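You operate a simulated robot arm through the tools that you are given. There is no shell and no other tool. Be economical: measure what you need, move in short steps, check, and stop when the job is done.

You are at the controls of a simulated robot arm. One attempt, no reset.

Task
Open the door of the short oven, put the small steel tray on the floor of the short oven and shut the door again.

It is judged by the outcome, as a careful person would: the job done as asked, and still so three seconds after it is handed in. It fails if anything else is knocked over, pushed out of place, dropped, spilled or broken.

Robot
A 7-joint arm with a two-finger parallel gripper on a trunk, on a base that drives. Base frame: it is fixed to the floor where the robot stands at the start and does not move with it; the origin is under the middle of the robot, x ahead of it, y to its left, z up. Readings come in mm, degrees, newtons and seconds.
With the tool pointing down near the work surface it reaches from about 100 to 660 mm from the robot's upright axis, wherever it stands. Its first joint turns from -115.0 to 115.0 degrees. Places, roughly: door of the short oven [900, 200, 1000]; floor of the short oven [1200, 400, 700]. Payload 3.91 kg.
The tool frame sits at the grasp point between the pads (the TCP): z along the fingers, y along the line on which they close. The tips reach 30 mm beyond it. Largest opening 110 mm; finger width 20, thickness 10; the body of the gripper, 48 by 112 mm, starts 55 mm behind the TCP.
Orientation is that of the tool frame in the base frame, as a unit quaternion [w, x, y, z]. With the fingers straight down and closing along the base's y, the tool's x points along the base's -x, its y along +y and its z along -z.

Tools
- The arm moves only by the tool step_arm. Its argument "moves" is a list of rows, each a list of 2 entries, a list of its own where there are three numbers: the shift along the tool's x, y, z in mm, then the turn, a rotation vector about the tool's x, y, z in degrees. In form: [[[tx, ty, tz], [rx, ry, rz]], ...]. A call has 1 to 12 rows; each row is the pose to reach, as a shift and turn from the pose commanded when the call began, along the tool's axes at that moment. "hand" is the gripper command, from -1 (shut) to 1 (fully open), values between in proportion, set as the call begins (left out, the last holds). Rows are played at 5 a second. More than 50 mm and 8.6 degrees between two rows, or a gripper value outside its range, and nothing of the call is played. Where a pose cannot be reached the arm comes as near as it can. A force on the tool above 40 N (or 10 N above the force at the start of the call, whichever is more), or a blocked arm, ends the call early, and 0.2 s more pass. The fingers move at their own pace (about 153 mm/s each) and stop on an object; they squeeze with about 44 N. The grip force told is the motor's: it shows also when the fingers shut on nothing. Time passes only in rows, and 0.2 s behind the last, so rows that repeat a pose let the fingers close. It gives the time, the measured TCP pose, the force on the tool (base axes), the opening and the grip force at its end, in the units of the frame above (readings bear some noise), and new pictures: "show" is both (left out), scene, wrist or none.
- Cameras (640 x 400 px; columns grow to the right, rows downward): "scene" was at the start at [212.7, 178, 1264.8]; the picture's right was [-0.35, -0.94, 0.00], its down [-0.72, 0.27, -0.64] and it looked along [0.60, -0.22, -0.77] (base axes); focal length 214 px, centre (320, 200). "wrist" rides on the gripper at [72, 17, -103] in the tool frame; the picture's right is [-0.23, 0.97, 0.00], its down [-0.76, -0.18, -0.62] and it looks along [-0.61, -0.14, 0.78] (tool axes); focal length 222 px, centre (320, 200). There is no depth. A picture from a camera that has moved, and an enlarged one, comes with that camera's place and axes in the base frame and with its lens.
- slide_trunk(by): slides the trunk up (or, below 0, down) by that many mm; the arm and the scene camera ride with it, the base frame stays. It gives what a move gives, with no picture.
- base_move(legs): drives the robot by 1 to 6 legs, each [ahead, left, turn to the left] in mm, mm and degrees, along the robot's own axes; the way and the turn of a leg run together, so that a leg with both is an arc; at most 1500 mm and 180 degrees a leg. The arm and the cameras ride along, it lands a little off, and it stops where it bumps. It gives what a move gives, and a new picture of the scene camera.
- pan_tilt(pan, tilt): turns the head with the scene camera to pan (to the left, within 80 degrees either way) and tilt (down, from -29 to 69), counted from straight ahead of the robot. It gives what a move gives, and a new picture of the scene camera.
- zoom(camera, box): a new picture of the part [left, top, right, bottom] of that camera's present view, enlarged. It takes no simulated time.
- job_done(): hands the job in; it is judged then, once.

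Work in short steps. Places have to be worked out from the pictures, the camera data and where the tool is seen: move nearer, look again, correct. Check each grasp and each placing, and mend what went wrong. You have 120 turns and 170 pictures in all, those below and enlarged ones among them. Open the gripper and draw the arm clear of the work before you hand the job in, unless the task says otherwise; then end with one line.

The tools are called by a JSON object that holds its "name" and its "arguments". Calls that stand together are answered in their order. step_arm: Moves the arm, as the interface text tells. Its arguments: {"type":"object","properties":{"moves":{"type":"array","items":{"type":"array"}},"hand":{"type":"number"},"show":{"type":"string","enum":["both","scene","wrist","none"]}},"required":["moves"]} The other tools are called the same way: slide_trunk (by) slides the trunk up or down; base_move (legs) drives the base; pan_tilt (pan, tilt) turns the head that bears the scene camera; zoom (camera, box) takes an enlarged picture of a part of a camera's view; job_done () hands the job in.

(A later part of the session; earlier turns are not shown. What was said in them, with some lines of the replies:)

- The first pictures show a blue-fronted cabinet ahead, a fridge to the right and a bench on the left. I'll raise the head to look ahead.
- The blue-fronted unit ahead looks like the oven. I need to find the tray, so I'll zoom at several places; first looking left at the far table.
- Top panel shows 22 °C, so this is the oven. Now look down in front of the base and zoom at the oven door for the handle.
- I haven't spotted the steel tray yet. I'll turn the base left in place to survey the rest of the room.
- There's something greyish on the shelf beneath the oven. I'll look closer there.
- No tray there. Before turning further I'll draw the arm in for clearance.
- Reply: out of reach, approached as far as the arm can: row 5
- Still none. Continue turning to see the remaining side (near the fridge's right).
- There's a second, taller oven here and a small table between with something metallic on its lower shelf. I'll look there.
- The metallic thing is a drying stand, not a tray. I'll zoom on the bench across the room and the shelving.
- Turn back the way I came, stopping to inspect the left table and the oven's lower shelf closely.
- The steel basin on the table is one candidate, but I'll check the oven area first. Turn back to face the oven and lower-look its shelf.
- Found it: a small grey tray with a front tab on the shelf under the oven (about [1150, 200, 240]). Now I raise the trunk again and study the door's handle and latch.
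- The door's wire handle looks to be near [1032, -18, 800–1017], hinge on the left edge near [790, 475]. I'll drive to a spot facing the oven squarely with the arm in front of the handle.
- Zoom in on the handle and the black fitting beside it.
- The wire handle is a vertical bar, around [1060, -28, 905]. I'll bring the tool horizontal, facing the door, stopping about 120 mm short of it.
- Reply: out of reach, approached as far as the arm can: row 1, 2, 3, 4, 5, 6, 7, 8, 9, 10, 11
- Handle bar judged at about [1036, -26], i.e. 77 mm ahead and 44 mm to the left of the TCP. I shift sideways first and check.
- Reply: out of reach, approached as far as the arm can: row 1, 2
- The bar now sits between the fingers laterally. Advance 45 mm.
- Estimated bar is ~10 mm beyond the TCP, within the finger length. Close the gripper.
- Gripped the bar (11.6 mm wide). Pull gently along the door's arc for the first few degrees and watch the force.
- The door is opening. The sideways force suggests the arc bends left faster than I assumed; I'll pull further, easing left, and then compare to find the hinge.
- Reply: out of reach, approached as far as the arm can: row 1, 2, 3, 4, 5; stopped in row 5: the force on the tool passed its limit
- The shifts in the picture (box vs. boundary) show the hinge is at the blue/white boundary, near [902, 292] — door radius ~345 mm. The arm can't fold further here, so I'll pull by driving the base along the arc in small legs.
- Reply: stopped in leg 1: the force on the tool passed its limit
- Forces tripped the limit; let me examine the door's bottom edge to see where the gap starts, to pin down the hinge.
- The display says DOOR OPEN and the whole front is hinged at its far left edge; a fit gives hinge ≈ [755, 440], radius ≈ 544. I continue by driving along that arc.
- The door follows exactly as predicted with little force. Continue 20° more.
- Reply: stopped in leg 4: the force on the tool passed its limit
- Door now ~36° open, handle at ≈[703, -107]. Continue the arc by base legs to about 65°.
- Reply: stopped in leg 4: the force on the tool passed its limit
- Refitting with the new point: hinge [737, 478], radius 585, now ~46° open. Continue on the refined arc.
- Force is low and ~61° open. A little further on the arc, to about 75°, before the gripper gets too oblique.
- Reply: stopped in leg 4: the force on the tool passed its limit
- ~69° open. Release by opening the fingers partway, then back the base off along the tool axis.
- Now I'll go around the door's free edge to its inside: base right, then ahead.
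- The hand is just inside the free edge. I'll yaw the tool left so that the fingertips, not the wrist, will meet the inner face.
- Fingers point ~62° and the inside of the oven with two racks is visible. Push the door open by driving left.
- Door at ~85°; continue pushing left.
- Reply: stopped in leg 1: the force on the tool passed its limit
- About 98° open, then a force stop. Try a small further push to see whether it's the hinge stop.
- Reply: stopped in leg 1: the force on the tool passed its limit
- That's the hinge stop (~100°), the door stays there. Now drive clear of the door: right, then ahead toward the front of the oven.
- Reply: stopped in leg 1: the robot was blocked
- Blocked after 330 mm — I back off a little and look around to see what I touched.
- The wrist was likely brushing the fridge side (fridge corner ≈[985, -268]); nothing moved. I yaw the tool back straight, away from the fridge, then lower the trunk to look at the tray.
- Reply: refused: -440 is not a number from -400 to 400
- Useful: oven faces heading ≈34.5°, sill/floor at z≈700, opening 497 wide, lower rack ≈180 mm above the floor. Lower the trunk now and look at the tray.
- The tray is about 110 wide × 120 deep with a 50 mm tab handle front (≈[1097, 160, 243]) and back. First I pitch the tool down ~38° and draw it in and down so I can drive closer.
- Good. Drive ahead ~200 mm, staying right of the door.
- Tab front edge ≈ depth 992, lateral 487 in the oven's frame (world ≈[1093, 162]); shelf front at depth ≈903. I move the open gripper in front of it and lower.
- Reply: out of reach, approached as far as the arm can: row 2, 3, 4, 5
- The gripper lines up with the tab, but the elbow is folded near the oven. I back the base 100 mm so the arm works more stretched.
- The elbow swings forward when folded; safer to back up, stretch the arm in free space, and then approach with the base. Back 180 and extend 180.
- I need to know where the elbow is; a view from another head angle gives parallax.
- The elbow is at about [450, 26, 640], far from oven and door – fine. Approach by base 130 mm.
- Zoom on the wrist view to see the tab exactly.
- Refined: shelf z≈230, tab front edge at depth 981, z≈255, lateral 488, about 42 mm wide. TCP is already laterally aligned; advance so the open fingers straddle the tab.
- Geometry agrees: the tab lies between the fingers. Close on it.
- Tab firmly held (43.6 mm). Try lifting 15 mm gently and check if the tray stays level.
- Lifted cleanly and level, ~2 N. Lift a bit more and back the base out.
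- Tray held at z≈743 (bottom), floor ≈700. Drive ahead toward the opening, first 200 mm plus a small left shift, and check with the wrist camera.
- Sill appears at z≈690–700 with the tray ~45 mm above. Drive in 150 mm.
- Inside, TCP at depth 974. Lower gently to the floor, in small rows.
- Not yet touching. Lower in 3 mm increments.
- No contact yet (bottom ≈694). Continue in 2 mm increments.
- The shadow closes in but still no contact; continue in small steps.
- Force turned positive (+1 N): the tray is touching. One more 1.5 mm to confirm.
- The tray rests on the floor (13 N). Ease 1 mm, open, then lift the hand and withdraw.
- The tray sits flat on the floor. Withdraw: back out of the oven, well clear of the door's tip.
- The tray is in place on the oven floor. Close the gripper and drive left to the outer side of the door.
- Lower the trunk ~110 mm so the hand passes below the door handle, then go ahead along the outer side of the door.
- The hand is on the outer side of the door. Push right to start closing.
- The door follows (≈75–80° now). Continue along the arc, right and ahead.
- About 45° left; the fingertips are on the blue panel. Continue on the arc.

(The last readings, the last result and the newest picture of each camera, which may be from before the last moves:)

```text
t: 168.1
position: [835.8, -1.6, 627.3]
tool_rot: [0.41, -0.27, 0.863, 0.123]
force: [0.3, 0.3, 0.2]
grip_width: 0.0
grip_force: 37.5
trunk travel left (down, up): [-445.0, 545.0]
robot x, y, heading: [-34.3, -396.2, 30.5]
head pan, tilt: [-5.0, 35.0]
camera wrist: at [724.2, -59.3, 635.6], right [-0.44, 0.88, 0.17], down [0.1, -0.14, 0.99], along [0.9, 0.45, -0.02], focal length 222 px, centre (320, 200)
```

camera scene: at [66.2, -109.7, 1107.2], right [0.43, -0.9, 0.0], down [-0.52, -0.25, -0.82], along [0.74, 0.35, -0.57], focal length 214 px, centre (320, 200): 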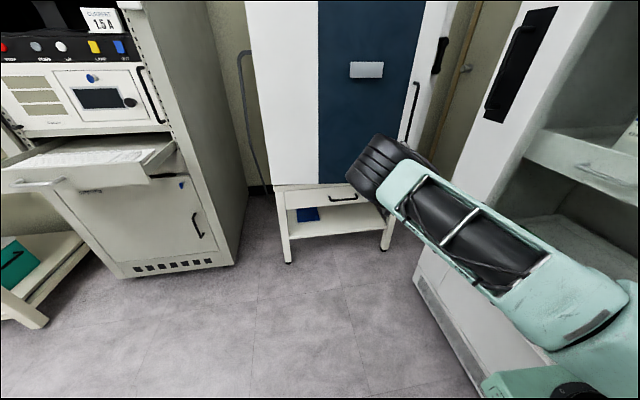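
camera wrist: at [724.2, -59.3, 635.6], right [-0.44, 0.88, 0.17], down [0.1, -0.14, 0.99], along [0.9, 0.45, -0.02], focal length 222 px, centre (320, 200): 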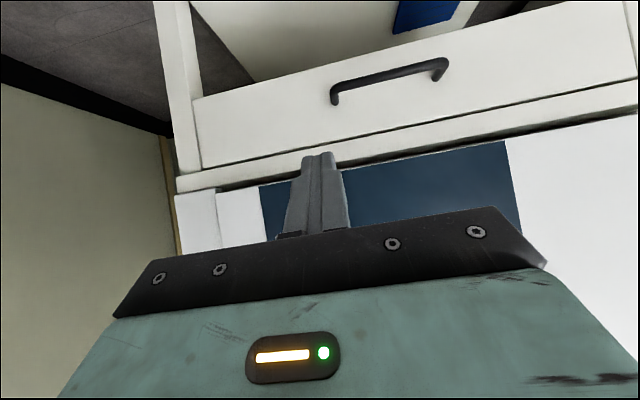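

Nearly closed. Push straight ahead until it seats (the force limit will stop me).

{"name": "base_move", "arguments": {"legs": [[90, 0, 0]]}}

{"name": "base_move", "arguments": {"legs": [[50, 0, 0]]}}

```text
t: 169.2
position: [916.3, 46.8, 627.2]
tool_rot: [0.409, -0.27, 0.862, 0.124]
force: [-0.1, -0.1, -0.7]
grip_width: 0.0
grip_force: 38.0
trunk travel left (down, up): [-445.0, 545.0]
robot x, y, heading: [46.9, -350.0, 30.6]
head pan, tilt: [-5.0, 35.0]
camera scene: at [145.1, -62.8, 1107.2], right [0.43, -0.9, 0.0], down [-0.52, -0.25, -0.82], along [0.74, 0.35, -0.57], focal length 214 px, centre (320, 200)
```

scene: 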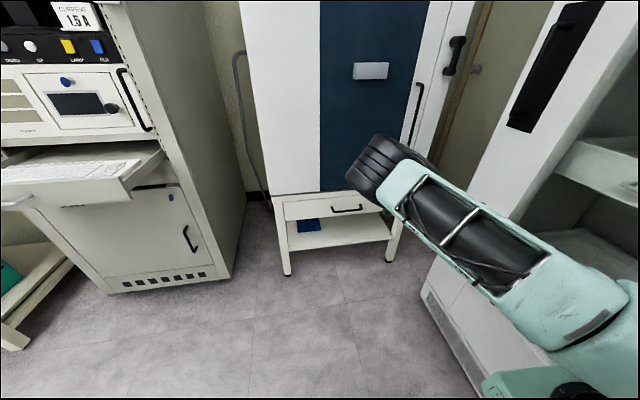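

```text
t: 170.2
position: [959.0, 72.6, 625.8]
tool_rot: [0.41, -0.271, 0.862, 0.125]
force: [-0.4, 0.4, 1.2]
grip_width: 0.0
grip_force: 37.5
trunk travel left (down, up): [-445.0, 545.0]
robot x, y, heading: [89.1, -323.7, 30.7]
head pan, tilt: [-5.0, 35.0]
camera scene: at [188.9, -37.0, 1107.2], right [0.43, -0.9, 0.0], down [-0.52, -0.25, -0.82], along [0.74, 0.35, -0.57], focal length 214 px, centre (320, 200)
```

scene: 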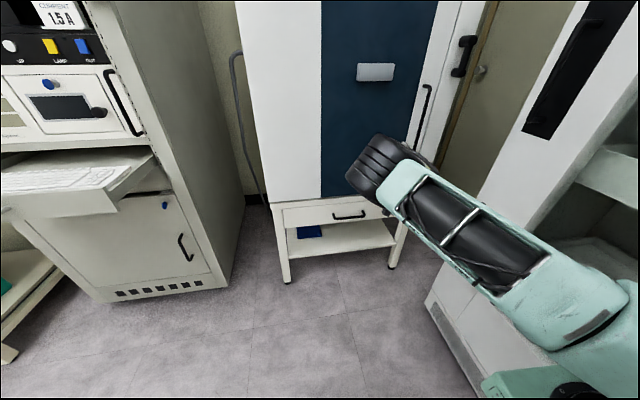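

Still moving freely. Push the last bit with the arm, horizontally.

{"name": "step_arm", "arguments": {"moves": [[[-6.3, 0, 7.7], [0, 0, 0]], [[-12.7, 0, 15.5], [0, 0, 0]], [[-19, 0, 23.2], [0, 0, 0]], [[-25.3, 0, 31], [0, 0, 0]], [[-31.6, 0, 38.7], [0, 0, 0]], [[-38, 0, 46.4], [0, 0, 0]]], "show": "wrist"}}

```text
t: 170.9
position: [975.3, 83.1, 624.9]
tool_rot: [0.407, -0.271, 0.863, 0.124]
force: [-19.4, -10.2, 11.2]
grip_width: 0.0
grip_force: 37.7
trunk travel left (down, up): [-445.0, 545.0]
robot x, y, heading: [94.4, -322.0, 30.8]
head pan, tilt: [-5.0, 35.0]
stopped in row 3: the force on the tool passed its limit (the readings are from after the stop); the commanded pose is now the measured one
camera wrist: at [863.4, 24.1, 635.2], right [-0.43, 0.89, 0.17], down [0.1, -0.14, 0.99], along [0.9, 0.44, -0.03], focal length 222 px, centre (320, 200)
```

wrist: 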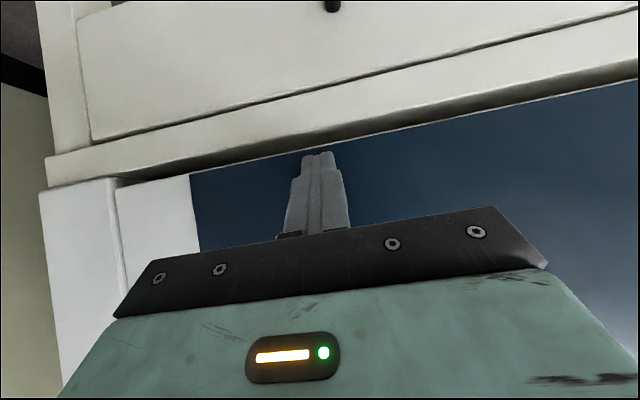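

The push met resistance: door seated. Back off and inspect the seam and display.

{"name": "base_move", "arguments": {"legs": [[-250, 0, 0]]}}

{"name": "pan_tilt", "arguments": {"pan": 0, "tilt": 0}}

{"name": "zoom", "arguments": {"camera": "scene", "box": [240, 60, 480, 260]}}

```text
t: 172.7
position: [759.7, -47.1, 624.2]
tool_rot: [0.407, -0.269, 0.864, 0.123]
force: [-0.9, 0.5, 0.3]
grip_width: 0.0
grip_force: 37.9
trunk travel left (down, up): [-445.0, 545.0]
robot x, y, heading: [-124.8, -453.7, 30.5]
head pan, tilt: [-5.0, 35.0]
camera scene: at [-28.8, -166.3, 1107.2], right [0.43, -0.9, 0.0], down [-0.52, -0.25, -0.82], along [0.74, 0.35, -0.57], focal length 214 px, centre (320, 200)
```

scene: 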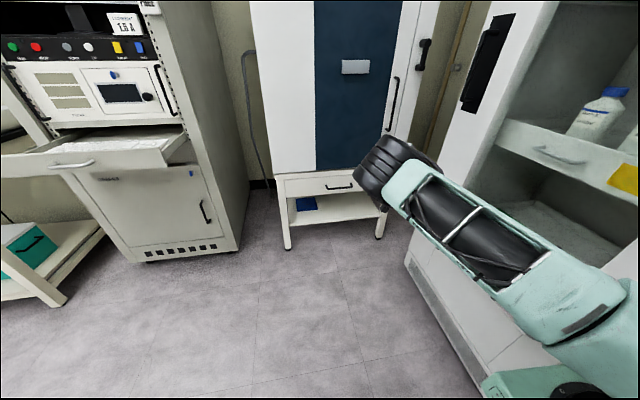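

```text
t: 173.7
position: [759.5, -47.2, 624.7]
tool_rot: [0.407, -0.269, 0.864, 0.123]
force: [0.3, -0.8, 0.0]
grip_width: 0.1
grip_force: 38.0
trunk travel left (down, up): [-445.0, 545.0]
robot x, y, heading: [-127.0, -454.2, 30.5]
head pan, tilt: [0.0, 0.0]
camera scene: at [-30.7, -158.5, 1163.2], right [0.51, -0.86, 0.0], down [0.0, 0.0, -1.0], along [0.86, 0.51, 0.0], focal length 214 px, centre (320, 200)
```

scene: 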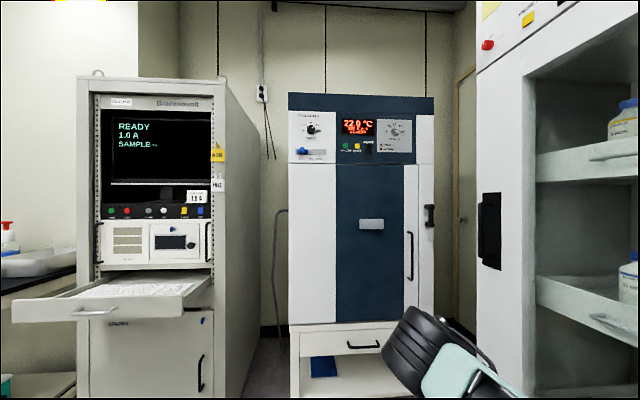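

```text
2.00 times, centred on (360, 160) of scene
camera zoom: at [-30.7, -158.5, 1163.2], right [0.51, -0.86, 0.0], down [0.0, 0.0, -1.0], along [0.86, 0.51, 0.0], focal length 429 px, centre (240, 280)
```

zoom: 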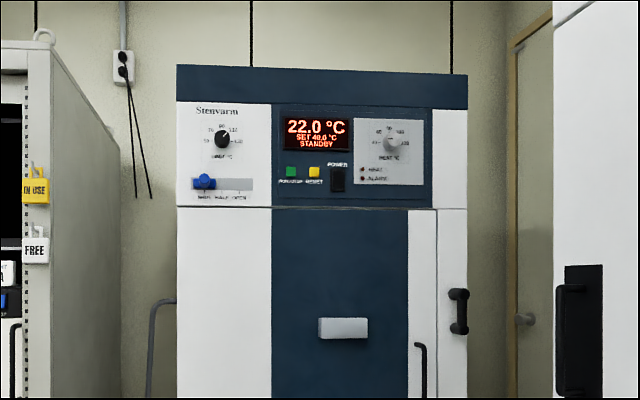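

The display reads STANDBY (no longer DOOR OPEN) and the seam is flush. Open the gripper, arm already clear.

{"name": "step_arm", "arguments": {"moves": [[[0, 0, 0], [0, 0, 0]], [[0, 0, 0], [0, 0, 0]], [[0, 0, 0], [0, 0, 0]]], "hand": 1, "show": "scene"}}

```text
t: 174.5
position: [759.1, -47.5, 623.6]
tool_rot: [0.406, -0.27, 0.864, 0.123]
force: [-0.5, -0.8, 0.6]
grip_width: 110.0
grip_force: 0.0
trunk travel left (down, up): [-445.0, 545.0]
robot x, y, heading: [-125.4, -454.3, 30.3]
head pan, tilt: [0.0, 0.0]
camera scene: at [-30.8, -158.5, 1163.3], right [0.51, -0.86, 0.0], down [0.0, 0.0, -1.0], along [0.86, 0.51, 0.0], focal length 214 px, centre (320, 200)
```

scene: 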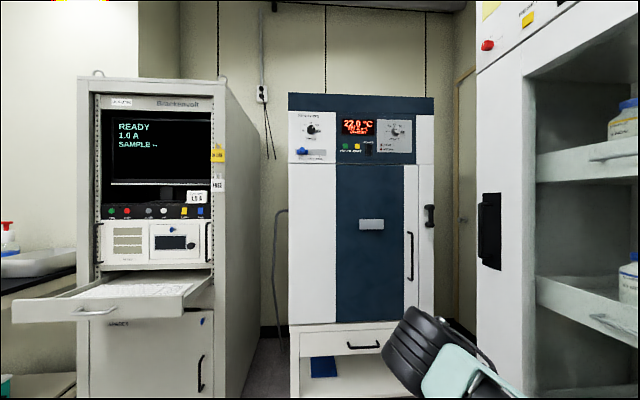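

Everything is in place: tray inside, door shut, arm clear. Handing in.

{"name": "job_done", "arguments": {}}

```text
The job is handed in.
```

The small steel tray is on the floor of the short oven and the door is shut: the display reads STANDBY and the gripper is open and clear. While driving, the robot was blocked once, probably by the arm touching the fridge, but I saw nothing shifted afterwards.
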